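You operate a simulated robot arm through the tools that you are given. There is no shell and no other tool. Be economical: measure what you need, move in short steps, check, and stop when the job is done.

The job below is to be done with a simulated robot arm. You get a single attempt, and the scene is never put back.

## Task
Refill the diffuser from the small jug.
Fine: cover off, fill to within 25 ml of the blue line, jug back, cover on.

The check looks at the end state, three seconds after you hand in, the way a careful person would. Anything else that was tipped, shoved, dropped, spilled or broken makes it a failure. A push-on lid holds only when it is set on centred and level and pressed home; a screw cap is set on level and turned clockwise until tight.

## Robot
A 6-joint arm with a two-finger parallel gripper, fixed in place. Base frame: the origin is at the foot of the arm, x ahead of it, y to its left, z up; the work surface is at about z = 0.48. Units: m, degrees, N and s.
With the tool pointing down near the work surface it reaches from about 0.1 to 0.54 m from the base axis. Its first joint turns from -66.0 to 66.0 degrees. Payload 2.7 kg.
Tool frame: the origin (TCP) lies between the finger pads and is the grasp point; the fingertips stand 0.023 m ahead of it; z points along the fingers, y is the line along which they close. Largest opening 0.094 m; finger width 0.038, thickness 0.01; the body of the gripper, 0.054 by 0.096 m, starts 0.039 m behind the TCP.
Orientation is that of the tool frame in the base frame, as a unit quaternion [x, y, z, w]. With the fingers straight down and closing along the base's y, the tool's x points along the base's -x, its y along +y and its z along -z.

## Interface
- The arm moves only by the tool drive_tool. Its argument "plan" is a list that holds one entry, the list of rows, each a list of 6 numbers: the shift along the base's x, y, z in units of 100 mm (1.0 is 100 mm), then the turn, a rotation vector about the base's x, y, z in units of 60 degrees (1.0 is 60 degrees). In form: [[[x, y, z, wx, wy, wz], ...]]. A call has 1 to 12 rows; each row is the pose to reach, as a shift and turn from the pose commanded when the call began. "grip" is the finger opening in m, from 0 to 0.094, set as the call begins (left out, the last holds). A call with a number of a shift or a turn outside -1 to 1 is refused whole. A row lasts 0.2 s, in which the tool goes at most 0.05 m and 8.6 degrees; a call with a longer step from one row to the next is refused whole, and so is a gripper value outside its range. A pose out of reach is approached as far as the arm can. The call stops where the force on the tool passes 90 N (or 10 N more than at its start, if that is more) or the arm is blocked; 0.2 s more then pass. The fingers move at their own pace (about 0.045 m/s each) and stop on an object; they squeeze with about 22 N. The grip force told is the motor's: it shows also when the fingers shut on nothing. Time passes only in rows, and 0.2 s behind the last, so rows that repeat a pose let the fingers close. The reply holds the time, the measured pose of the TCP, the force on the tool along the base axes, the opening and the grip force, in the units named above and with some noise.
- Cameras (640 x 400 px; columns grow to the right, rows downward): "scene" is fixed at [0.0655, -0.4201, 1.3778]; the picture's right is [0.84, -0.54, 0.00], its down [-0.42, -0.65, -0.63] and it looks along [0.34, 0.53, -0.78] (base axes); focal length 343 px, centre (320, 200). "wrist" rides on the gripper at [-0.039, 0, -0.044] in the tool frame; the picture's right is [0.00, -1.00, 0.00], its down [0.97, 0.00, -0.24] and it looks along [0.24, 0.00, 0.97] (tool axes); focal length 218 px, centre (320, 200). There is no depth. A picture from a camera that has moved, and an enlarged one, comes with that camera's place and axes in the base frame and with its lens. The place of the scene camera against the robot may be out by one fixed shift of up to 0.025 m in any direction.
- grab_frame(camera): a new picture of that camera. The clock stands still meanwhile.
- enlarge(camera, box): a new picture of the part [left, top, right, bottom] of that camera's present view, enlarged. The clock stands still meanwhile.
- close_job(): hands the job in; it is judged then, once.

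Go step by step. Nothing tells you positions but the pictures and the camera data: compare them with the known pose of the tool, close in by small moves and look again before you grip or let go. The budget is 120 turns and 84 pictures, counting those below and the enlarged ones. Unless the task says otherwise, let go and move clear before handing in, and close with one line.

The tools are called as name(argument=value, ...) on one line, values as JSON. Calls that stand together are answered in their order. drive_tool: Moves the arm, as the interface text tells. Its arguments: {"type":"object","properties":{"plan":{"type":"array","items":{"type":"array","items":{"type":"array","items":{"type":"number"}}}},"grip":{"type":"number"}},"required":["plan"]} The other tools are called the same way: grab_frame (camera) takes a picture; enlarge (camera, box) takes an enlarged picture of a part of a camera's view; close_job () hands the job in.

At the start:

```text
t: 0.0
position: [0.4104, 0.1161, 0.9478]
ee_rot: [0.001, 1.0, 0.0, 0.0]
wrist_force: [0.3, 0.5, 0.0]
width: 0.094
grasp_force: 0.1
```

scene: 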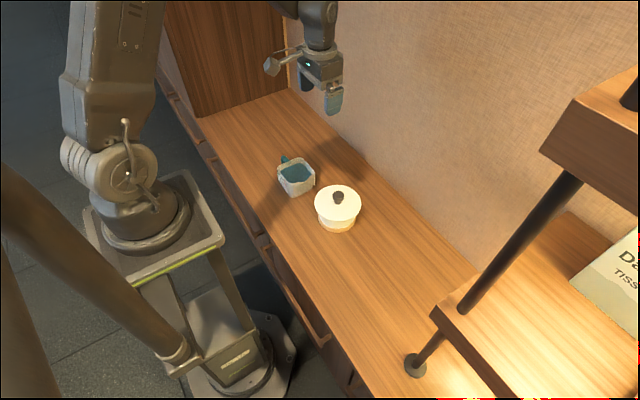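
wrist: 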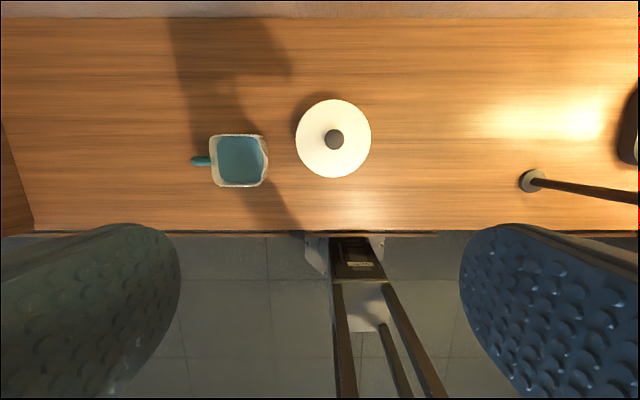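

The diffuser (white, with a dark knob) is near (0.46, 0.09). The blue jug is near (0.42, 0.29), with its handle toward +y and its spout toward the diffuser. I'll look closer first.

enlarge(camera="scene", box=[250, 140, 390, 250])

enlarge(camera="wrist", box=[180, 80, 400, 210])

```text
3.64 times, centred on (320, 195) of scene
camera zoom: at [0.0655, -0.4201, 1.3778], right [0.84, -0.54, 0.0], down [-0.42, -0.65, -0.63], along [0.34, 0.53, -0.78], focal length 1248 px, centre (320, 218)
```

zoom: 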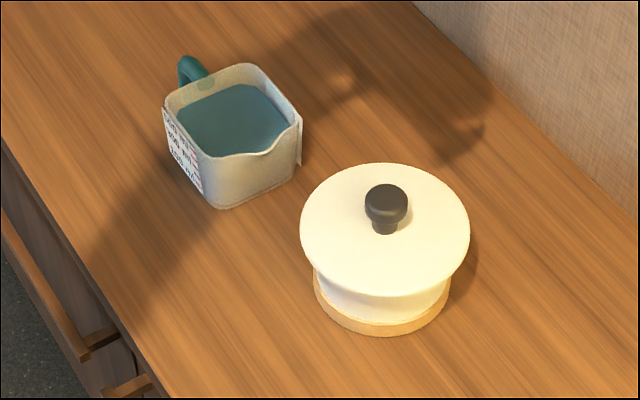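

```text
2.91 times, centred on (290, 145) of wrist
camera zoom: at [0.4493, 0.1164, 0.9908], right [0.0, -1.0, 0.0], down [-0.97, 0.0, 0.24], along [-0.24, 0.0, -0.97], focal length 635 px, centre (407, 360)
```

zoom: 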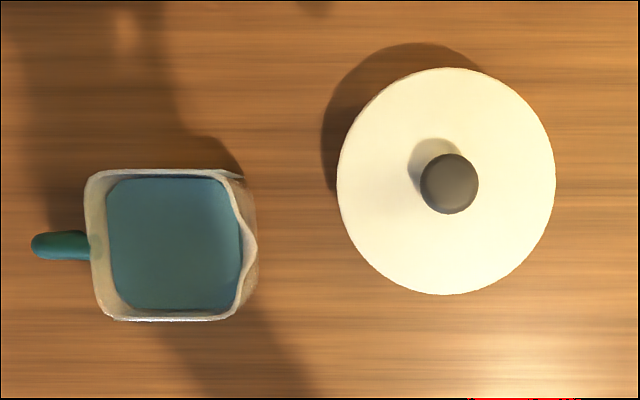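

I'll move above the diffuser and lower, so that I can triangulate from the wrist camera.

drive_tool(plan=[[[0.2, -0.1, -0.4, 0, 0, 0], [0.4, -0.2, -0.8, 0, 0, 0], [0.5, -0.26, -1.0, 0, 0, 0], [0.5, -0.26, -1.0, 0, 0, 0]]], grip=0.094)

drive_tool(plan=[[[0, 0, -0.4, 0, 0, 0], [0, 0, -0.8, 0, 0, 0], [0, 0, -0.8, 0, 0, 0]]])

grab_frame(camera="wrist")

grab_frame(camera="scene")

```text
t: 1.0
position: [0.4607, 0.0887, 0.8465]
ee_rot: [0.0, 1.0, -0.001, 0.001]
wrist_force: [-0.1, -0.5, -0.2]
width: 0.0941
grasp_force: 0.0
```

```text
t: 1.8
position: [0.4591, 0.0919, 0.7672]
ee_rot: [0.0, 1.0, 0.0, 0.0]
wrist_force: [0.2, -0.2, 0.2]
width: 0.094
grasp_force: 0.0
```

```text
79 pictures are left
camera wrist: at [0.499, 0.0925, 0.8104], right [0.0, -1.0, 0.0], down [-0.97, 0.0, 0.24], along [-0.24, 0.0, -0.97], focal length 218 px, centre (320, 200)
```

wrist: 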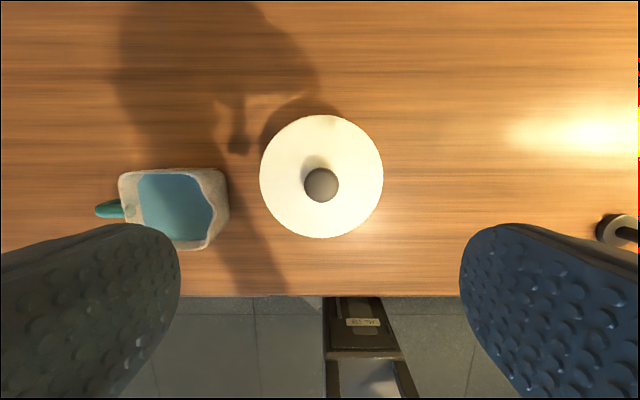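

```text
78 pictures are left
```

scene: 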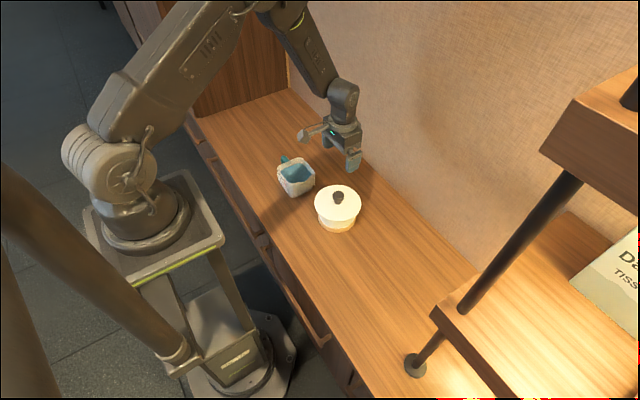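

The knob is at about (0.461, 0.091) with its top at z≈0.585, and the lid disc is 0.143 m wide at z≈0.557. The jug rim is at z≈0.566, with the handle out to y≈0.365. I'll descend over the knob.

drive_tool(plan=[[[0, 0.005, -0.4, 0, 0, 0], [0, 0.01, -0.8, 0, 0, 0], [0, 0.01, -1.0, 0, 0, 0], [0, 0.01, -1.0, 0, 0, 0]]])

drive_tool(plan=[[[0, 0, -0.3, 0, 0, 0], [0, 0, -0.5, 0, 0, 0], [0, 0, -0.5, 0, 0, 0]]])

grab_frame(camera="wrist")

enlarge(camera="scene", box=[260, 110, 420, 250])

```text
t: 2.8
position: [0.4598, 0.0917, 0.6681]
ee_rot: [0.0, 1.0, 0.0, 0.0]
wrist_force: [0.3, -0.4, 0.4]
width: 0.0941
grasp_force: 0.1
```

```text
t: 3.6
position: [0.4588, 0.0909, 0.6179]
ee_rot: [0.0, 1.0, 0.001, 0.0]
wrist_force: [-0.5, 0.3, -0.2]
width: 0.0939
grasp_force: 0.1
```

```text
77 pictures are left
camera wrist: at [0.4976, 0.0919, 0.6609], right [0.0, -1.0, 0.0], down [-0.97, 0.0, 0.24], along [-0.24, 0.0, -0.97], focal length 218 px, centre (320, 200)
```

wrist: 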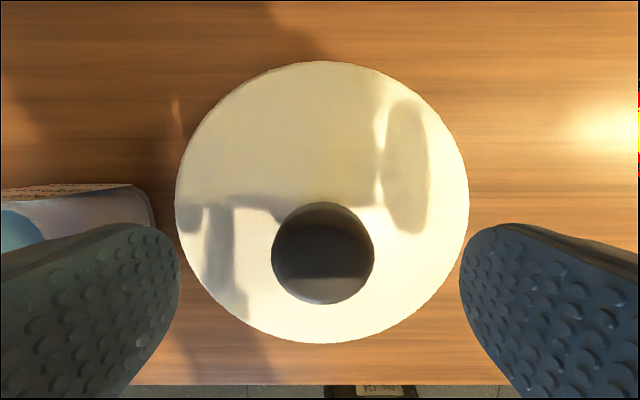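

```text
2.86 times, centred on (340, 180) of scene
camera zoom: at [0.0655, -0.4201, 1.3778], right [0.84, -0.54, 0.0], down [-0.42, -0.65, -0.63], along [0.34, 0.53, -0.78], focal length 981 px, centre (263, 257)
```

zoom: 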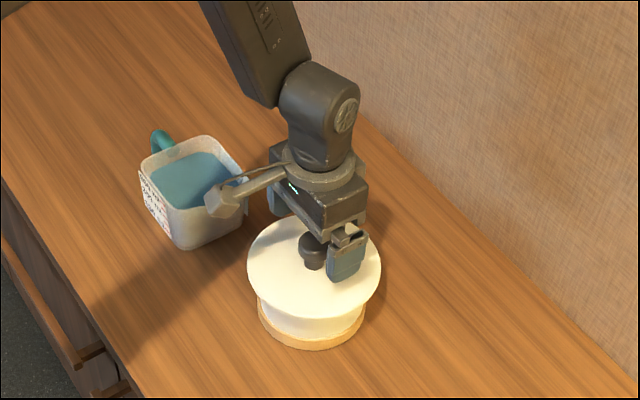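

The knob is about 0.033 m wide at (0.463, 0.091), z≈0.597. I'll lower onto it and grip.

drive_tool(plan=[[[0.03, 0, -0.15, 0, 0, 0], [0.03, 0, -0.27, 0, 0, 0], [0.03, 0, -0.27, 0, 0, 0]]])

drive_tool(plan=[[[0, 0, 0, 0, 0, 0], [0, 0, 0, 0, 0, 0], [0, 0, 0, 0, 0, 0], [0, 0, 0, 0, 0, 0], [0, 0, 0, 0, 0, 0]]], grip=0.01)

enlarge(camera="scene", box=[290, 140, 400, 250])

```text
t: 4.4
position: [0.4629, 0.0916, 0.5905]
ee_rot: [0.001, 1.0, 0.0, 0.0]
wrist_force: [-0.3, -0.4, -0.2]
width: 0.0942
grasp_force: 0.0
```

```text
t: 5.6
position: [0.4635, 0.091, 0.5911]
ee_rot: [0.0, 1.0, -0.001, 0.001]
wrist_force: [-0.3, 0.0, -1.2]
width: 0.0353
grasp_force: 22.0
```

```text
3.64 times, centred on (345, 195) of scene
camera zoom: at [0.0655, -0.4201, 1.3778], right [0.84, -0.54, 0.0], down [-0.42, -0.65, -0.63], along [0.34, 0.53, -0.78], focal length 1248 px, centre (229, 218)
```

zoom: 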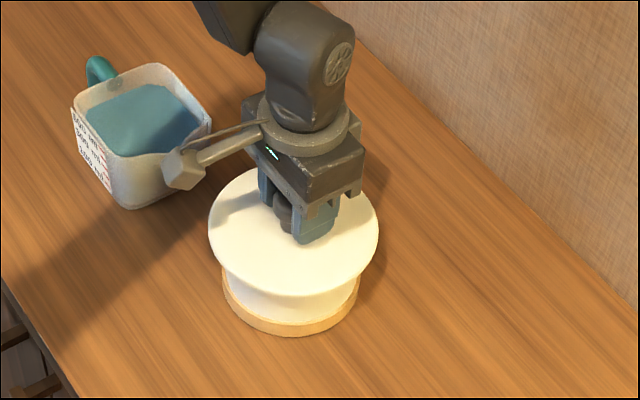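

Gripped at 0.035 m. I'll lift a little and see whether the lid comes free or is screwed or pushed on.

drive_tool(plan=[[[0, 0, 0.02, 0, 0, 0], [0, 0, 0.04, 0, 0, 0], [0, 0, 0.06, 0, 0, 0], [0, 0, 0.06, 0, 0, 0]]])

enlarge(camera="scene", box=[290, 140, 400, 250])

```text
t: 6.6
position: [0.4634, 0.0912, 0.5975]
ee_rot: [0.0, 1.0, 0.001, -0.001]
wrist_force: [0.4, -0.2, -0.4]
width: 0.035
grasp_force: 22.0
```

```text
3.64 times, centred on (345, 195) of scene
camera zoom: at [0.0655, -0.4201, 1.3778], right [0.84, -0.54, 0.0], down [-0.42, -0.65, -0.63], along [0.34, 0.53, -0.78], focal length 1248 px, centre (229, 218)
```

zoom: 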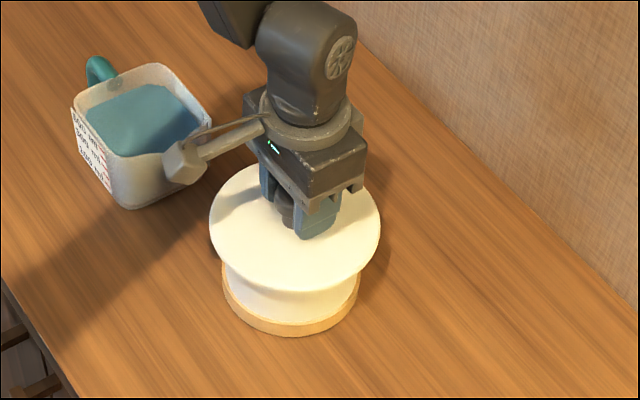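

The lid lifts off freely. I'll raise it clear and look.

drive_tool(plan=[[[0, 0, 0.2, 0, 0, 0], [0, 0, 0.5, 0, 0, 0], [0, 0, 0.8, 0, 0, 0], [0, 0, 1.0, 0, 0, 0], [0, 0, 1.0, 0, 0, 0]]])

grab_frame(camera="scene")

enlarge(camera="scene", box=[270, 120, 400, 250])

```text
t: 7.8
position: [0.4631, 0.0897, 0.6993]
ee_rot: [0.0, 1.0, 0.0, 0.001]
wrist_force: [-0.2, -0.1, -0.8]
width: 0.0348
grasp_force: 22.1
```

```text
73 pictures are left
```

scene: 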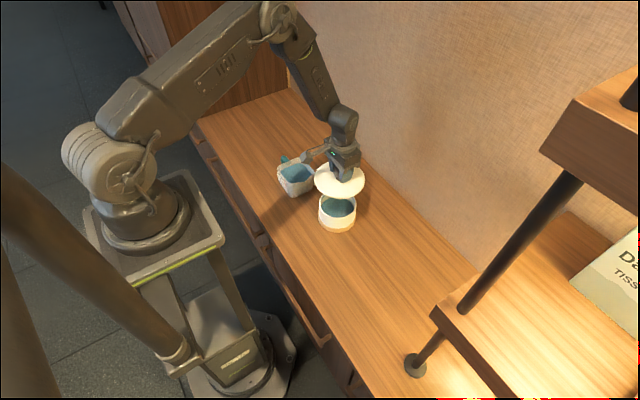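

```text
3.08 times, centred on (335, 185) of scene
camera zoom: at [0.0655, -0.4201, 1.3778], right [0.84, -0.54, 0.0], down [-0.42, -0.65, -0.63], along [0.34, 0.53, -0.78], focal length 1056 px, centre (274, 246)
```

zoom: 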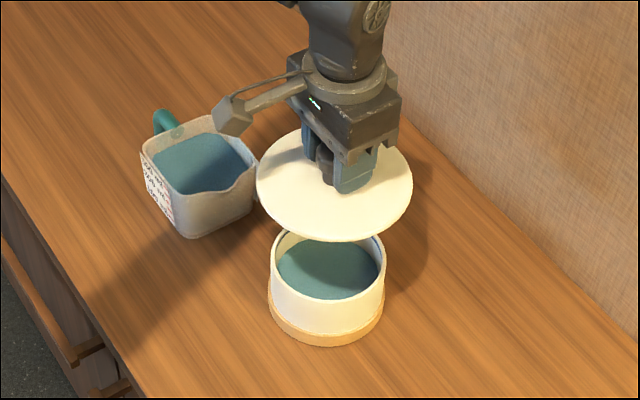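

The lid is off and the diffuser already holds some liquid. I'll set the lid down on the clear table at about (0.43, -0.10).

drive_tool(plan=[[[-0.1, -0.4, 0, 0, 0, 0], [-0.2, -0.8, 0, 0, 0, 0], [-0.3, -1.0, 0, 0, 0, 0], [-0.3, -1.0, 0, 0, 0, 0]]])

drive_tool(plan=[[[0, -0.4, -0.2, 0, 0, 0], [0, -0.8, -0.5, 0, 0, 0], [0, -0.9, -0.9, 0, 0, 0], [0, -0.9, -1.0, 0, 0, 0], [0, -0.9, -1.0, 0, 0, 0]]])

drive_tool(plan=[[[0, 0, -0.2, 0, 0, 0], [0, 0, -0.4, 0, 0, 0], [0, 0, -0.4, 0, 0, 0]]])

enlarge(camera="scene", box=[270, 160, 430, 300])

```text
t: 8.8
position: [0.4328, -0.012, 0.7013]
ee_rot: [0.0, 1.0, 0.0, 0.0]
wrist_force: [0.8, -0.7, -0.8]
width: 0.0352
grasp_force: 22.1
```

```text
t: 10.0
position: [0.4321, -0.0984, 0.5974]
ee_rot: [0.0, 1.0, 0.0, 0.0]
wrist_force: [0.1, 0.8, -0.8]
width: 0.0351
grasp_force: 21.8
```

```text
t: 10.8
position: [0.4331, -0.0983, 0.5558]
ee_rot: [0.0, 1.0, 0.0, 0.0]
wrist_force: [-0.7, 0.1, 0.0]
width: 0.0351
grasp_force: 22.2
```

```text
2.86 times, centred on (350, 230) of scene
camera zoom: at [0.0655, -0.4201, 1.3778], right [0.84, -0.54, 0.0], down [-0.42, -0.65, -0.63], along [0.34, 0.53, -0.78], focal length 981 px, centre (234, 114)
```

zoom: 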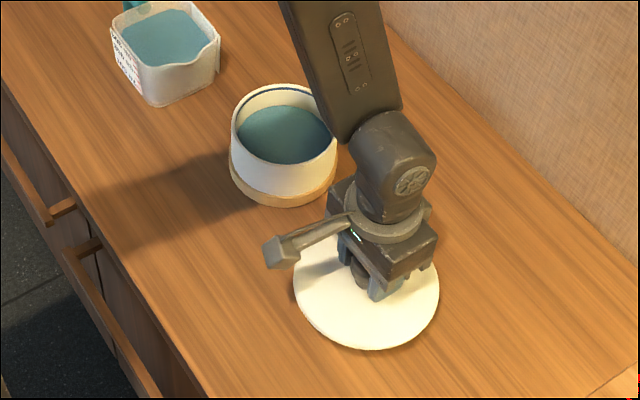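

The blue line is visible inside the diffuser wall. I'll lower the lid gently to contact.

drive_tool(plan=[[[0, 0, -0.04, 0, 0, 0], [0, 0, -0.08, 0, 0, 0], [0, 0, -0.08, 0, 0, 0]]])

drive_tool(plan=[[[0, 0, -0.03, 0, 0, 0], [0, 0, -0.06, 0, 0, 0], [0, 0, -0.06, 0, 0, 0]]])

drive_tool(plan=[[[0, 0, -0.02, 0, 0, 0], [0, 0, -0.04, 0, 0, 0], [0, 0, -0.04, 0, 0, 0]]])

enlarge(camera="scene", box=[270, 160, 430, 300])

```text
t: 11.6
position: [0.4347, -0.0998, 0.5485]
ee_rot: [0.0, 1.0, 0.0, 0.0]
wrist_force: [-0.1, -0.3, 0.2]
width: 0.0352
grasp_force: 22.5
```

```text
t: 12.4
position: [0.4318, -0.0991, 0.5413]
ee_rot: [0.0, 1.0, 0.0, 0.0]
wrist_force: [1.4, 0.0, -0.7]
width: 0.035
grasp_force: 21.9
```

```text
t: 13.2
position: [0.4342, -0.1004, 0.5389]
ee_rot: [0.0, 1.0, 0.0, 0.0]
wrist_force: [-0.1, -0.3, -1.4]
width: 0.0349
grasp_force: 22.2
```

```text
2.86 times, centred on (350, 230) of scene
camera zoom: at [0.0655, -0.4201, 1.3778], right [0.84, -0.54, 0.0], down [-0.42, -0.65, -0.63], along [0.34, 0.53, -0.78], focal length 981 px, centre (234, 114)
```

zoom: 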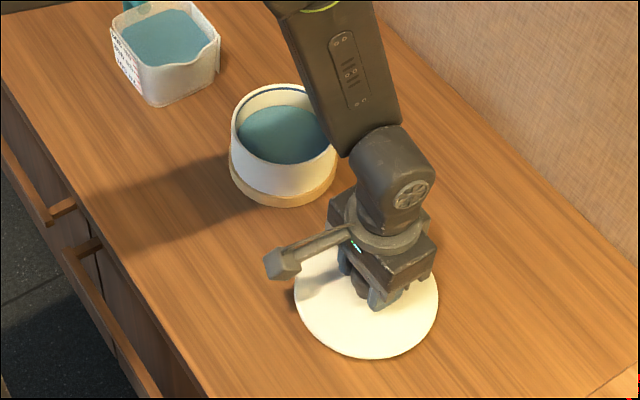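

Still no contact force, so I'll keep lowering.

drive_tool(plan=[[[0, 0, -0.02, 0, 0, 0], [0, 0, -0.04, 0, 0, 0], [0, 0, -0.04, 0, 0, 0]]])

drive_tool(plan=[[[0, 0, -0.02, 0, 0, 0], [0, 0, -0.04, 0, 0, 0], [0, 0, -0.04, 0, 0, 0]]])

drive_tool(plan=[[[0, 0, -0.02, 0, 0, 0], [0, 0, -0.03, 0, 0, 0], [0, 0, -0.03, 0, 0, 0]]])

enlarge(camera="scene", box=[270, 160, 430, 300])

```text
t: 14.0
position: [0.4329, -0.0986, 0.5345]
ee_rot: [0.0, 1.0, 0.0, 0.0]
wrist_force: [-0.4, 0.7, -0.9]
width: 0.0352
grasp_force: 21.6
```

```text
t: 14.8
position: [0.433, -0.1001, 0.5314]
ee_rot: [0.0, 1.0, 0.0, 0.0]
wrist_force: [0.1, -1.3, -0.8]
width: 0.0351
grasp_force: 21.6
```

```text
t: 15.6
position: [0.4316, -0.0992, 0.5289]
ee_rot: [0.0, 1.0, 0.0, -0.001]
wrist_force: [0.5, 0.0, -1.0]
width: 0.035
grasp_force: 22.4
```

```text
2.86 times, centred on (350, 230) of scene
camera zoom: at [0.0655, -0.4201, 1.3778], right [0.84, -0.54, 0.0], down [-0.42, -0.65, -0.63], along [0.34, 0.53, -0.78], focal length 981 px, centre (234, 114)
```

zoom: 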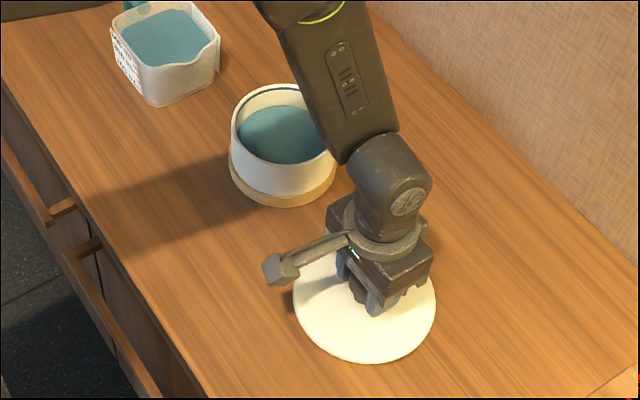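

drive_tool(plan=[[[0, 0, -0.02, 0, 0, 0], [0, 0, -0.03, 0, 0, 0], [0, 0, -0.03, 0, 0, 0]]])

drive_tool(plan=[[[0, 0, -0.02, 0, 0, 0], [0, 0, -0.03, 0, 0, 0], [0, 0, -0.03, 0, 0, 0]]])

drive_tool(plan=[[[0, 0, -0.02, 0, 0, 0], [0, 0, -0.02, 0, 0, 0]]])

```text
t: 16.4
position: [0.4336, -0.1, 0.5256]
ee_rot: [0.0, 1.0, 0.0, 0.001]
wrist_force: [-0.3, 7.7, 17.3]
width: 0.0352
grasp_force: 22.0
```

```text
t: 17.2
position: [0.4343, -0.1011, 0.5227]
ee_rot: [0.001, 1.0, 0.0, 0.002]
wrist_force: [-4.8, 5.9, 38.3]
width: 0.0348
grasp_force: 22.0
```

```text
t: 17.8
position: [0.4335, -0.1006, 0.5223]
ee_rot: [0.0, 1.0, 0.0, 0.001]
wrist_force: [-21.7, 10.1, 72.4]
width: 0.0347
grasp_force: 22.2
```

Contact came at z≈0.526 and I pressed a bit past it. I'll ease back to contact height, release and rise.

drive_tool(plan=[[[0, 0, 0.03, 0, 0, 0], [0, 0, 0.05, 0, 0, 0], [0, 0, 0.05, 0, 0, 0]]])

drive_tool(plan=[[[0, 0, 0, 0, 0, 0], [0, 0, 0, 0, 0, 0], [0, 0, 0, 0, 0, 0], [0, 0, 0, 0, 0, 0]]], grip=0.08)

drive_tool(plan=[[[0, 0, 0.2, 0, 0, 0], [0, 0, 0.6, 0, 0, 0], [0, 0, 1.0, 0, 0, 0], [0, 0, 1.0, 0, 0, 0]]])

grab_frame(camera="wrist")

enlarge(camera="scene", box=[270, 140, 430, 280])

```text
t: 18.6
position: [0.4314, -0.1002, 0.5239]
ee_rot: [0.0, 1.0, -0.001, -0.001]
wrist_force: [-0.1, -0.3, -1.0]
width: 0.0349
grasp_force: 22.4
```

```text
t: 19.6
position: [0.4333, -0.0993, 0.5249]
ee_rot: [0.0, 1.0, 0.0, 0.0]
wrist_force: [-0.5, 0.2, -0.5]
width: 0.0798
grasp_force: 0.0
```

```text
t: 20.6
position: [0.433, -0.0999, 0.6254]
ee_rot: [-0.001, 1.0, -0.001, 0.0]
wrist_force: [-0.8, -0.1, -0.4]
width: 0.08
grasp_force: 0.1
```

```text
68 pictures are left
camera wrist: at [0.4716, -0.099, 0.6692], right [0.0, -1.0, 0.0], down [-0.97, 0.0, 0.24], along [-0.24, 0.0, -0.97], focal length 218 px, centre (320, 200)
```

wrist: 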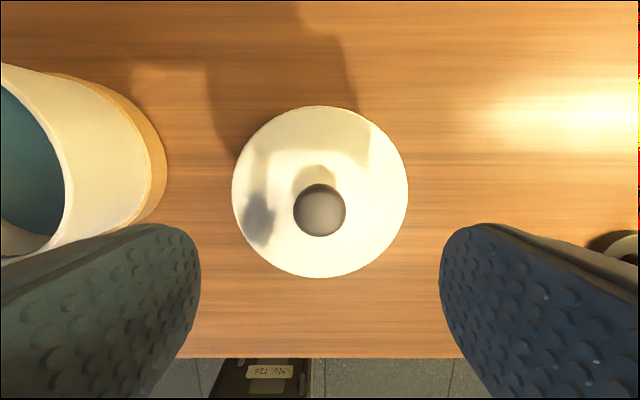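

```text
2.86 times, centred on (350, 210) of scene
camera zoom: at [0.0655, -0.4201, 1.3778], right [0.84, -0.54, 0.0], down [-0.42, -0.65, -0.63], along [0.34, 0.53, -0.78], focal length 981 px, centre (234, 171)
```

zoom: 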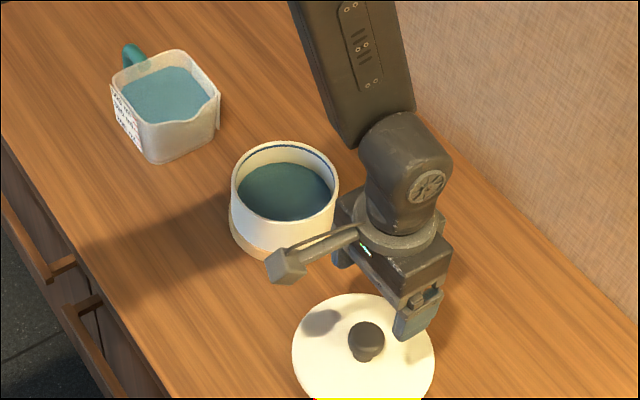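

The lid sits flat. Now I'll move up to a spot between the diffuser and the jug and look at both.

drive_tool(plan=[[[0, 0.0, 0.4, 0, 0, 0], [0, 0.2, 0.8, 0, 0, 0], [0, 0.6, 1.0, 0, 0, 0], [0, 1.0, 1.0, 0, 0, 0], [0, 1.0, 1.0, 0, 0, 0]]])

drive_tool(plan=[[[0, 0.4, 0.2, 0, 0, 0], [0, 0.8, 0.3, 0, 0, 0], [0, 0.9, 0.3, 0, 0, 0], [0, 0.9, 0.3, 0, 0, 0]]])

enlarge(camera="wrist", box=[240, 100, 400, 230])

drive_tool(plan=[[[-0.1, 0.4, 0, 0, 0, 0], [-0.2, 0.8, 0, 0, 0, 0], [-0.2, 1.0, 0, 0, 0, 0], [-0.2, 1.0, 0, 0, 0, 0]]])

drive_tool(plan=[[[0, 0.4, -0.3, 0, 0, 0], [0, 0.8, -0.5, 0, 0, 0], [0, 0.9, -0.5, 0, 0, 0], [0, 0.9, -0.5, 0, 0, 0]]])

enlarge(camera="wrist", box=[200, 100, 440, 250])

enlarge(camera="scene", box=[270, 150, 370, 240])

```text
t: 21.8
position: [0.4328, -0.0014, 0.7236]
ee_rot: [-0.001, 1.0, 0.0, 0.0]
wrist_force: [0.1, -0.4, 0.3]
width: 0.0799
grasp_force: 0.1
```

```text
t: 22.8
position: [0.4351, 0.0911, 0.7547]
ee_rot: [0.0, 1.0, 0.0, 0.0]
wrist_force: [-0.3, -0.9, 0.2]
width: 0.0801
grasp_force: 0.0
```

```text
3.08 times, centred on (320, 165) of wrist
camera zoom: at [0.4733, 0.0916, 0.7989], right [0.0, -1.0, 0.0], down [-0.97, 0.0, 0.24], along [-0.24, 0.0, -0.97], focal length 672 px, centre (320, 308)
```

zoom: 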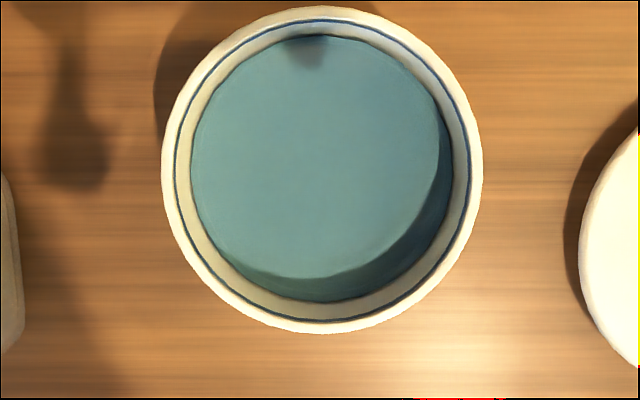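

```text
t: 23.8
position: [0.4149, 0.1895, 0.7545]
ee_rot: [0.001, 1.0, 0.0, -0.001]
wrist_force: [0.0, -0.5, 0.9]
width: 0.08
grasp_force: 0.0
```

```text
t: 24.8
position: [0.4145, 0.2809, 0.706]
ee_rot: [0.0, 1.0, 0.0, 0.0]
wrist_force: [0.8, 0.6, 0.8]
width: 0.08
grasp_force: 0.2
```

```text
2.67 times, centred on (320, 175) of wrist
camera zoom: at [0.4543, 0.2824, 0.7496], right [0.0, -1.0, 0.0], down [-0.97, 0.0, 0.24], along [-0.24, 0.0, -0.97], focal length 582 px, centre (320, 267)
```

zoom: 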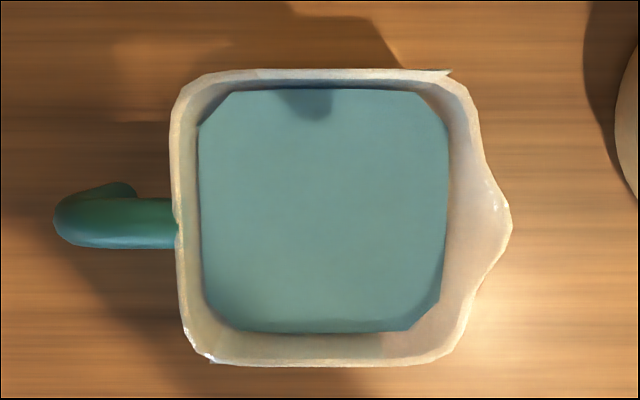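

```text
4.44 times, centred on (320, 195) of scene
camera zoom: at [0.0655, -0.4201, 1.3778], right [0.84, -0.54, 0.0], down [-0.42, -0.65, -0.63], along [0.34, 0.53, -0.78], focal length 1525 px, centre (320, 222)
```

zoom: 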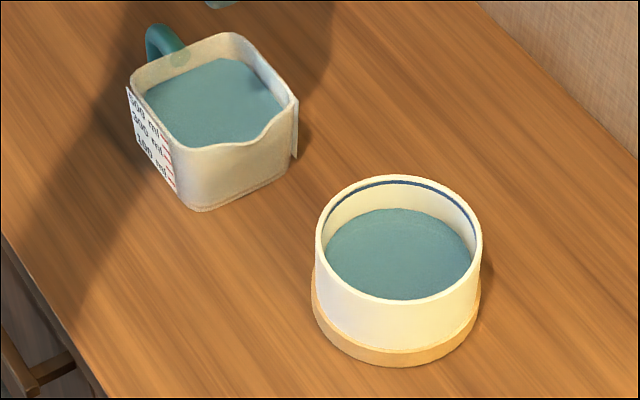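

I estimate the diffuser needs the level raised by about 30 mm (roughly 290 ml), and the jug handle is at about (0.42, 0.352). I'll turn the gripper by -90° so the fingers close along x, above the handle.

drive_tool(plan=[[[0, 0.1, 0, 0, 0, -0.135], [0, 0.2, 0, 0, 0, -0.27], [0, 0.3, 0, 0, 0, -0.405], [0.02, 0.4, 0, 0, 0, -0.54], [0.03, 0.5, 0, 0, 0, -0.675], [0.05, 0.6, 0, 0, 0, -0.81], [0.07, 0.69, 0, 0, 0, -0.94], [0.07, 0.69, 0, 0, 0, -0.94]]], grip=0.06)

drive_tool(plan=[[[0, 0, -0.1, 0, 0, -0.14], [0, 0, -0.2, 0, 0, -0.28], [0, 0, -0.3, 0, 0, -0.42], [0, 0, -0.5, 0, 0, -0.56], [0, 0, -0.5, 0, 0, -0.56]]])

grab_frame(camera="wrist")

enlarge(camera="scene", box=[250, 120, 370, 220])

```text
t: 26.6
position: [0.4209, 0.3494, 0.7046]
ee_rot: [0.473, 0.881, 0.0, 0.0]
wrist_force: [0.6, -0.6, 0.1]
width: 0.0601
grasp_force: 0.1
```

```text
t: 27.8
position: [0.4198, 0.349, 0.6542]
ee_rot: [0.708, 0.707, 0.0, 0.0]
wrist_force: [0.6, 0.5, 0.0]
width: 0.0599
grasp_force: 0.1
```

```text
63 pictures are left
camera wrist: at [0.4206, 0.3112, 0.6977], right [-1.0, 0.0, 0.0], down [0.0, 0.97, 0.24], along [0.0, 0.24, -0.97], focal length 218 px, centre (320, 200)
```

wrist: 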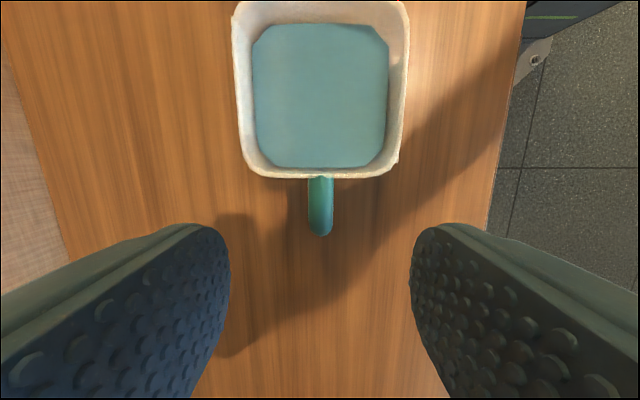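

```text
4.00 times, centred on (310, 170) of scene
camera zoom: at [0.0655, -0.4201, 1.3778], right [0.84, -0.54, 0.0], down [-0.42, -0.65, -0.63], along [0.34, 0.53, -0.78], focal length 1373 px, centre (360, 320)
```

zoom: 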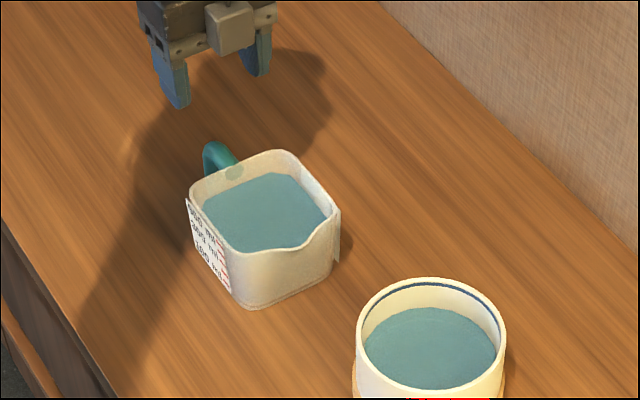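

The tool is aligned over the handle (x≈0.421, y 0.330–0.378). I'll descend toward it and check reach.

drive_tool(plan=[[[0.0, 0.05, -0.3, 0, 0, 0], [0.0, 0.06, -0.6, 0, 0, 0], [0.0, 0.06, -0.75, 0, 0, 0], [0.0, 0.06, -0.75, 0, 0, 0]]])

grab_frame(camera="wrist")

enlarge(camera="scene", box=[250, 110, 370, 210])

```text
t: 28.8
position: [0.4182, 0.3561, 0.5785]
ee_rot: [0.707, 0.708, 0.0, 0.0]
wrist_force: [0.3, 0.3, -0.3]
width: 0.0599
grasp_force: 0.1
```

```text
61 pictures are left
camera wrist: at [0.4187, 0.3188, 0.6223], right [-1.0, 0.0, 0.0], down [0.0, 0.97, 0.24], along [0.0, 0.24, -0.97], focal length 218 px, centre (320, 200)
```

wrist: 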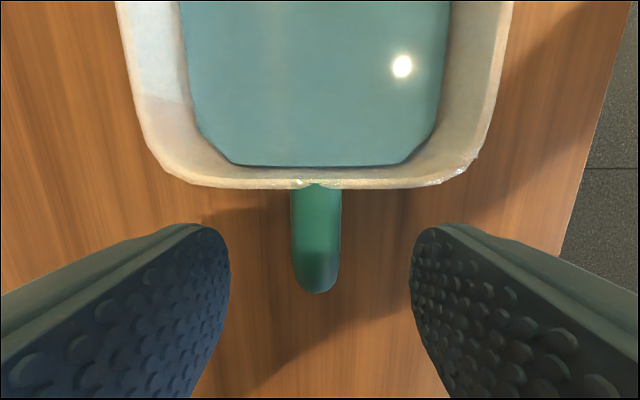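

```text
4.00 times, centred on (310, 160) of scene
camera zoom: at [0.0655, -0.4201, 1.3778], right [0.84, -0.54, 0.0], down [-0.42, -0.65, -0.63], along [0.34, 0.53, -0.78], focal length 1373 px, centre (360, 360)
```

zoom: 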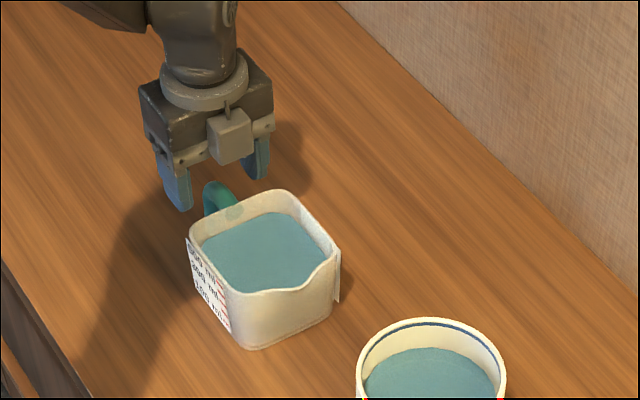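

The handle is centred between the fingers, with its top near z≈0.555. I'll go down to about 0.548, watching force, then close.

drive_tool(plan=[[[0.0, 0, -0.12, 0, 0, 0], [0.0, 0, -0.24, 0, 0, 0], [0.0, 0, -0.32, 0, 0, 0], [0.0, 0, -0.32, 0, 0, 0]]])

enlarge(camera="scene", box=[260, 120, 350, 200])

grab_frame(camera="wrist")

```text
t: 29.8
position: [0.4185, 0.3557, 0.5461]
ee_rot: [0.707, 0.707, 0.0, 0.001]
wrist_force: [-0.1, -0.6, 0.0]
width: 0.0603
grasp_force: 0.1
```

```text
5.00 times, centred on (305, 160) of scene
camera zoom: at [0.0655, -0.4201, 1.3778], right [0.84, -0.54, 0.0], down [-0.42, -0.65, -0.63], along [0.34, 0.53, -0.78], focal length 1716 px, centre (395, 400)
```

zoom: 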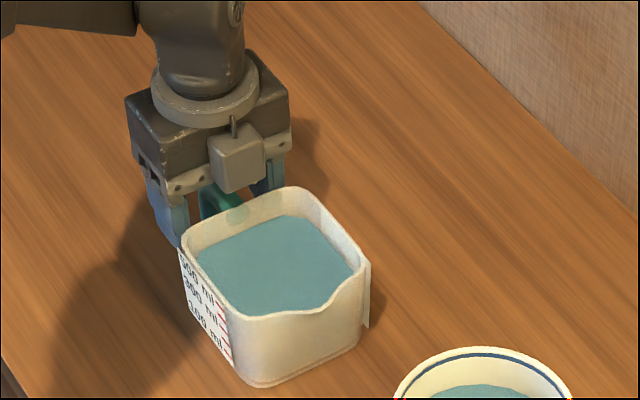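

```text
58 pictures are left
camera wrist: at [0.4192, 0.3189, 0.5895], right [-1.0, 0.0, 0.0], down [0.0, 0.97, 0.24], along [0.0, 0.24, -0.97], focal length 218 px, centre (320, 200)
```

wrist: 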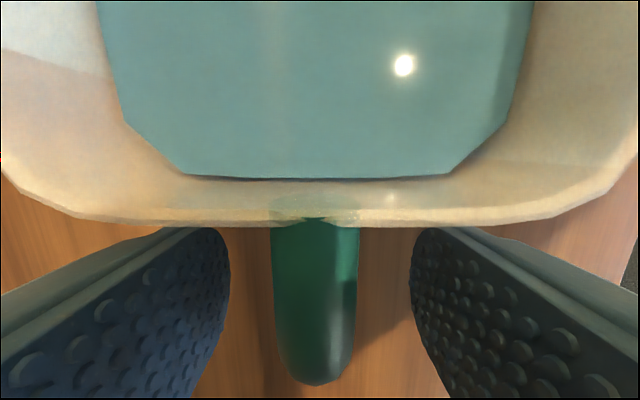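

The fingers straddle the handle and clear the rim. I'll close on it.

drive_tool(plan=[[[0, 0, 0, 0, 0, 0], [0, 0, 0, 0, 0, 0], [0, 0, 0, 0, 0, 0], [0, 0, 0, 0, 0, 0]]], grip=0.005)

drive_tool(plan=[[[0, 0, 0.05, 0, 0, 0], [0, 0, 0.1, 0, 0, 0], [0, 0, 0.15, 0, 0, 0], [0, 0, 0.15, 0, 0, 0]]])

enlarge(camera="scene", box=[260, 120, 350, 200])

grab_frame(camera="wrist")

```text
t: 30.8
position: [0.4186, 0.3566, 0.5457]
ee_rot: [0.707, 0.707, 0.0, -0.001]
wrist_force: [1.6, -0.5, 0.2]
width: 0.0178
grasp_force: 22.1
```

```text
t: 31.8
position: [0.4189, 0.3544, 0.5617]
ee_rot: [0.708, 0.707, -0.001, -0.001]
wrist_force: [-0.2, -0.4, -5.4]
width: 0.0177
grasp_force: 22.3
```

```text
5.00 times, centred on (305, 160) of scene
camera zoom: at [0.0655, -0.4201, 1.3778], right [0.84, -0.54, 0.0], down [-0.42, -0.65, -0.63], along [0.34, 0.53, -0.78], focal length 1716 px, centre (395, 400)
```

zoom: 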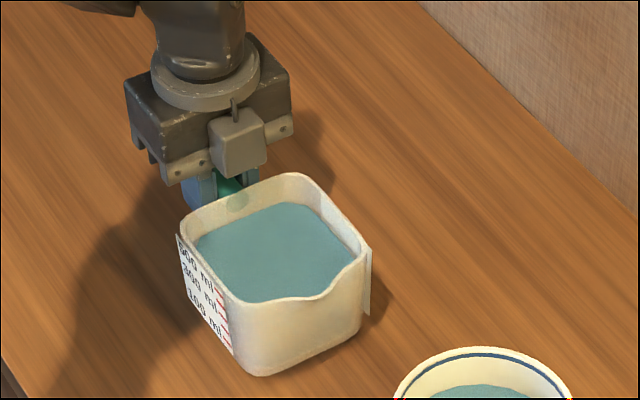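

```text
56 pictures are left
camera wrist: at [0.4198, 0.3169, 0.6045], right [-1.0, 0.0, 0.0], down [0.0, 0.97, 0.24], along [0.0, 0.24, -0.97], focal length 218 px, centre (320, 200)
```

wrist: 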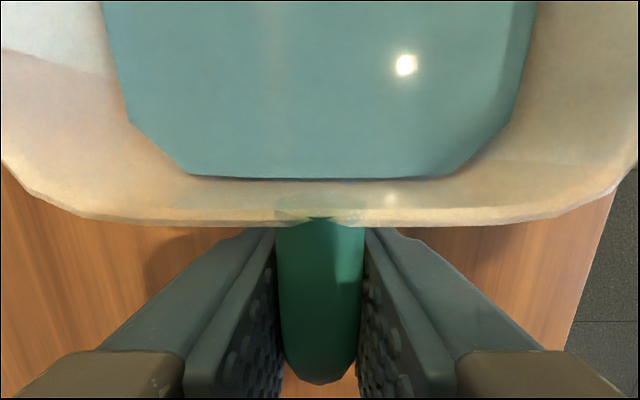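

The jug is held firmly and level, about 0.5 kg. I'll lift it and carry it slowly toward the diffuser, keeping it upright.

drive_tool(plan=[[[0, 0, 0.15, 0, 0, 0], [0, 0, 0.35, 0, 0, 0], [0, 0, 0.55, 0, 0, 0], [0, 0, 0.75, 0, 0, 0], [0, 0, 0.92, 0, 0, 0], [0, 0, 1.0, 0, 0, 0], [0, 0, 1.0, 0, 0, 0]]])

drive_tool(plan=[[[0.04, -0.1, 0.03, 0, 0, 0], [0.1, -0.25, 0.06, 0, 0, 0], [0.17, -0.42, 0.1, 0, 0, 0], [0.24, -0.6, 0.14, 0, 0, 0], [0.31, -0.77, 0.18, 0, 0, 0], [0.37, -0.92, 0.21, 0, 0, 0], [0.4, -1.0, 0.22, 0, 0, 0], [0.4, -1.0, 0.22, 0, 0, 0]]])

enlarge(camera="scene", box=[260, 110, 400, 250])

```text
t: 33.4
position: [0.4204, 0.356, 0.6625]
ee_rot: [0.707, 0.707, -0.001, 0.0]
wrist_force: [0.1, -0.4, -4.3]
width: 0.0179
grasp_force: 21.9
```

```text
t: 35.2
position: [0.4625, 0.2553, 0.6859]
ee_rot: [0.707, 0.707, 0.0, 0.0]
wrist_force: [1.2, 0.4, -4.8]
width: 0.0179
grasp_force: 22.3
```

```text
2.86 times, centred on (330, 180) of scene
camera zoom: at [0.0655, -0.4201, 1.3778], right [0.84, -0.54, 0.0], down [-0.42, -0.65, -0.63], along [0.34, 0.53, -0.78], focal length 981 px, centre (291, 257)
```

zoom: 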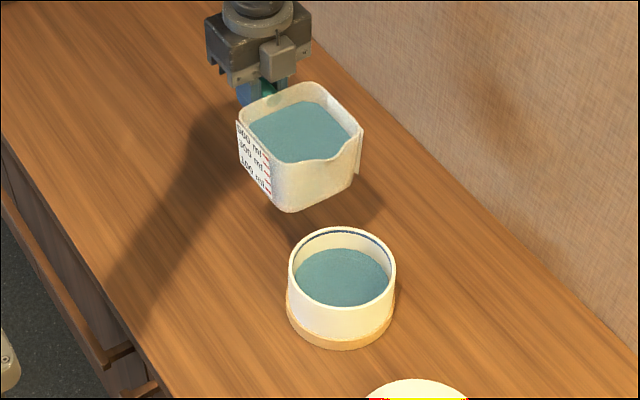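

I'll take a baseline close-up of the diffuser's level against the line.

enlarge(camera="scene", box=[314, 188, 362, 218])

```text
13.33 times, centred on (338, 203) of scene
camera zoom: at [0.0655, -0.4201, 1.3778], right [0.84, -0.54, 0.0], down [-0.42, -0.65, -0.63], along [0.34, 0.53, -0.78], focal length 4576 px, centre (80, 160)
```

zoom: 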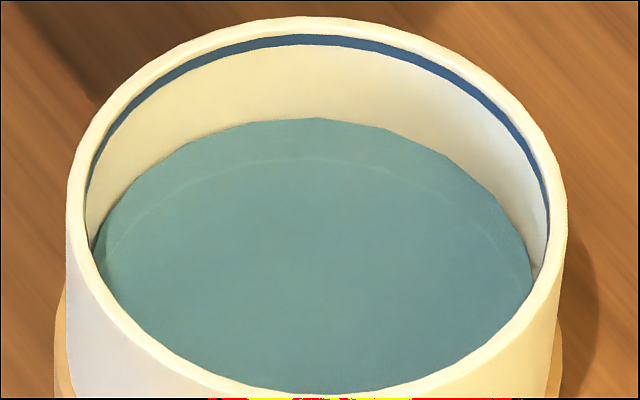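

Baseline: the level must rise about 27 mm, roughly 235 ml. I'll start tilting about x with the spout tip held over the diffuser, first to 15°.

drive_tool(plan=[[[0, -0.03, -0.05, 0.06, 0, 0], [0, -0.06, -0.1, 0.12, 0, 0], [0, -0.09, -0.15, 0.19, 0, 0], [0, -0.11, -0.2, 0.25, 0, 0], [0, -0.11, -0.2, 0.25, 0, 0]]])

enlarge(camera="scene", box=[270, 130, 390, 240])

```text
t: 36.4
position: [0.4603, 0.2447, 0.6647]
ee_rot: [0.701, 0.701, 0.092, -0.093]
wrist_force: [0.1, -0.6, -4.6]
width: 0.0179
grasp_force: 22.7
```

```text
3.64 times, centred on (330, 185) of scene
camera zoom: at [0.0655, -0.4201, 1.3778], right [0.84, -0.54, 0.0], down [-0.42, -0.65, -0.63], along [0.34, 0.53, -0.78], focal length 1248 px, centre (284, 254)
```

zoom: 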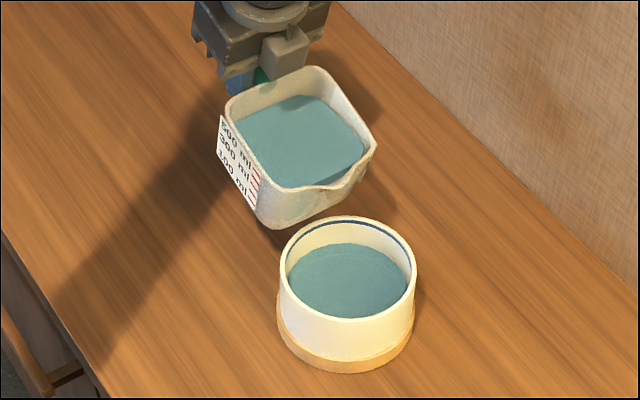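

enlarge(camera="scene", box=[320, 150, 376, 200])

```text
8.00 times, centred on (348, 175) of scene
camera zoom: at [0.0655, -0.4201, 1.3778], right [0.84, -0.54, 0.0], down [-0.42, -0.65, -0.63], along [0.34, 0.53, -0.78], focal length 2746 px, centre (96, 400)
```

zoom: 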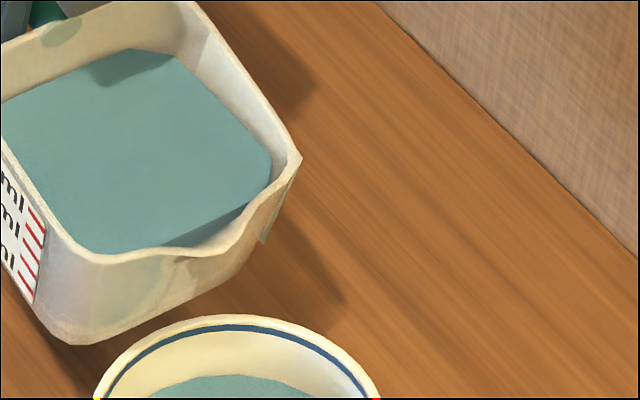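

The spout tip is over the near part of the diffuser opening, and the water is still just below the lip. I'll tilt further to about 22°.

drive_tool(plan=[[[0, 0.01, 0.05, 0.06, 0, 0], [0, 0.02, 0.095, 0.117, 0, 0], [0, 0.02, 0.095, 0.117, 0, 0], [0, 0.02, 0.095, 0.117, 0, 0]]])

enlarge(camera="scene", box=[300, 150, 380, 230])

```text
t: 37.4
position: [0.4594, 0.246, 0.6737]
ee_rot: [0.695, 0.694, 0.135, -0.135]
wrist_force: [0.1, -0.7, -4.0]
width: 0.0177
grasp_force: 22.5
```

```text
5.00 times, centred on (340, 190) of scene
camera zoom: at [0.0655, -0.4201, 1.3778], right [0.84, -0.54, 0.0], down [-0.42, -0.65, -0.63], along [0.34, 0.53, -0.78], focal length 1716 px, centre (220, 250)
```

zoom: 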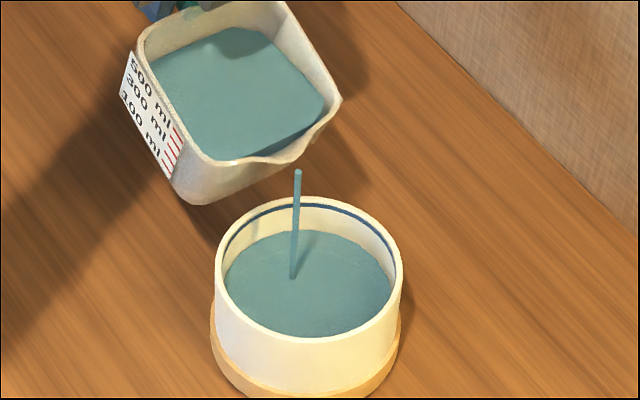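

The stream has started and lands well inside the diffuser. I'll tilt to 28° and let it run briefly.

drive_tool(plan=[[[0, -0.025, 0.045, 0.05, 0, 0], [0, -0.05, 0.092, 0.1, 0, 0], [0, -0.05, 0.092, 0.1, 0, 0], [0, -0.05, 0.092, 0.1, 0, 0], [0, -0.05, 0.092, 0.1, 0, 0]]])

enlarge(camera="scene", box=[300, 150, 380, 230])

```text
t: 38.6
position: [0.4587, 0.2409, 0.6833]
ee_rot: [0.686, 0.686, 0.171, -0.171]
wrist_force: [0.1, 0.1, -4.2]
width: 0.0179
grasp_force: 22.3
```

```text
5.00 times, centred on (340, 190) of scene
camera zoom: at [0.0655, -0.4201, 1.3778], right [0.84, -0.54, 0.0], down [-0.42, -0.65, -0.63], along [0.34, 0.53, -0.78], focal length 1716 px, centre (220, 250)
```

zoom: 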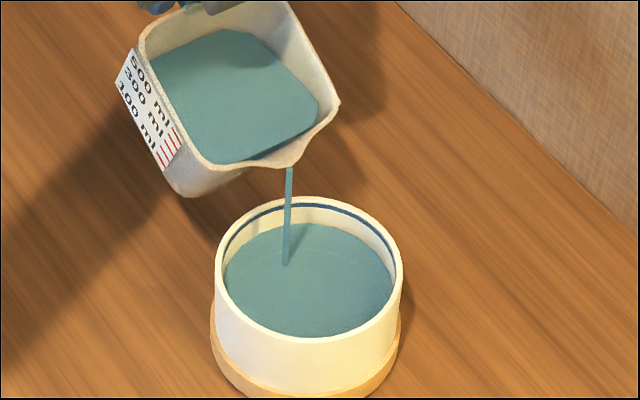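

drive_tool(plan=[[[0, -0.06, 0.045, 0.05, 0, 0], [0, -0.125, 0.088, 0.1, 0, 0], [0, -0.125, 0.088, 0.1, 0, 0], [0, -0.125, 0.088, 0.1, 0, 0], [0, -0.125, 0.088, 0.1, 0, 0], [0, -0.125, 0.088, 0.1, 0, 0]]])

enlarge(camera="scene", box=[300, 150, 380, 230])

```text
t: 40.0
position: [0.4602, 0.2303, 0.6904]
ee_rot: [0.677, 0.676, 0.206, -0.206]
wrist_force: [-0.8, 0.1, -3.2]
width: 0.0177
grasp_force: 21.8
```

```text
5.00 times, centred on (340, 190) of scene
camera zoom: at [0.0655, -0.4201, 1.3778], right [0.84, -0.54, 0.0], down [-0.42, -0.65, -0.63], along [0.34, 0.53, -0.78], focal length 1716 px, centre (220, 250)
```

zoom: 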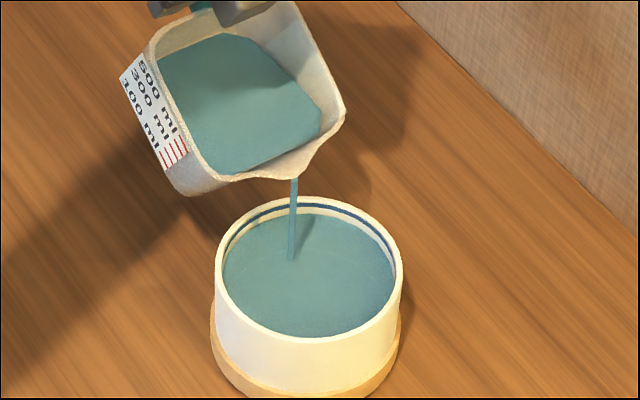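

enlarge(camera="scene", box=[314, 188, 362, 218])

```text
13.33 times, centred on (338, 203) of scene
camera zoom: at [0.0655, -0.4201, 1.3778], right [0.84, -0.54, 0.0], down [-0.42, -0.65, -0.63], along [0.34, 0.53, -0.78], focal length 4576 px, centre (80, 160)
```

zoom: 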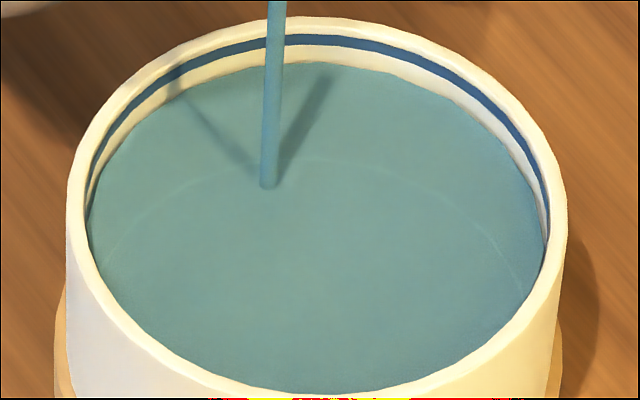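

About 65 ml to go. I'll hold the tilt for a moment more.

drive_tool(plan=[[[0, 0, 0, 0, 0, 0], [0, 0, 0, 0, 0, 0]]])

enlarge(camera="scene", box=[314, 188, 362, 218])

```text
t: 40.6
position: [0.4589, 0.2299, 0.6909]
ee_rot: [0.676, 0.676, 0.207, -0.207]
wrist_force: [-0.6, 0.4, -2.8]
width: 0.0178
grasp_force: 21.7
```

```text
13.33 times, centred on (338, 203) of scene
camera zoom: at [0.0655, -0.4201, 1.3778], right [0.84, -0.54, 0.0], down [-0.42, -0.65, -0.63], along [0.34, 0.53, -0.78], focal length 4576 px, centre (80, 160)
```

zoom: 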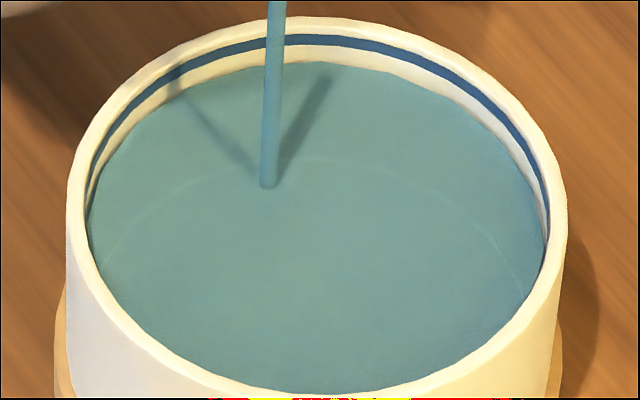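

The flow has nearly stopped at this tilt. I'll add 3.5° and let it settle.

drive_tool(plan=[[[0, -0.02, 0.036, 0.03, 0, 0], [0, -0.041, 0.072, 0.058, 0, 0], [0, -0.041, 0.072, 0.058, 0, 0], [0, -0.041, 0.072, 0.058, 0, 0], [0, -0.041, 0.072, 0.058, 0, 0]]])

enlarge(camera="scene", box=[314, 188, 362, 218])

```text
t: 41.8
position: [0.46, 0.2254, 0.6978]
ee_rot: [0.669, 0.669, 0.227, -0.228]
wrist_force: [0.0, 1.0, -3.1]
width: 0.0176
grasp_force: 22.0
```

```text
13.33 times, centred on (338, 203) of scene
camera zoom: at [0.0655, -0.4201, 1.3778], right [0.84, -0.54, 0.0], down [-0.42, -0.65, -0.63], along [0.34, 0.53, -0.78], focal length 4576 px, centre (80, 160)
```

zoom: 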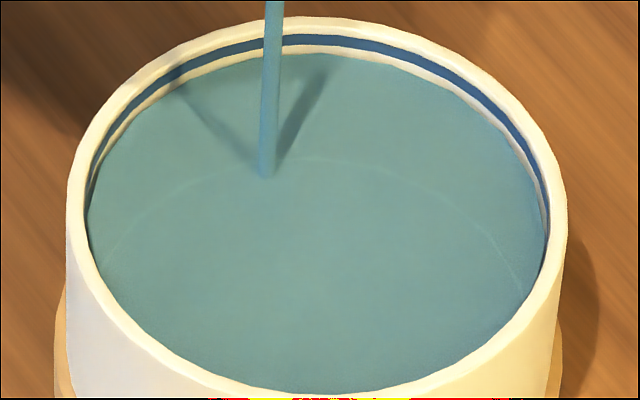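

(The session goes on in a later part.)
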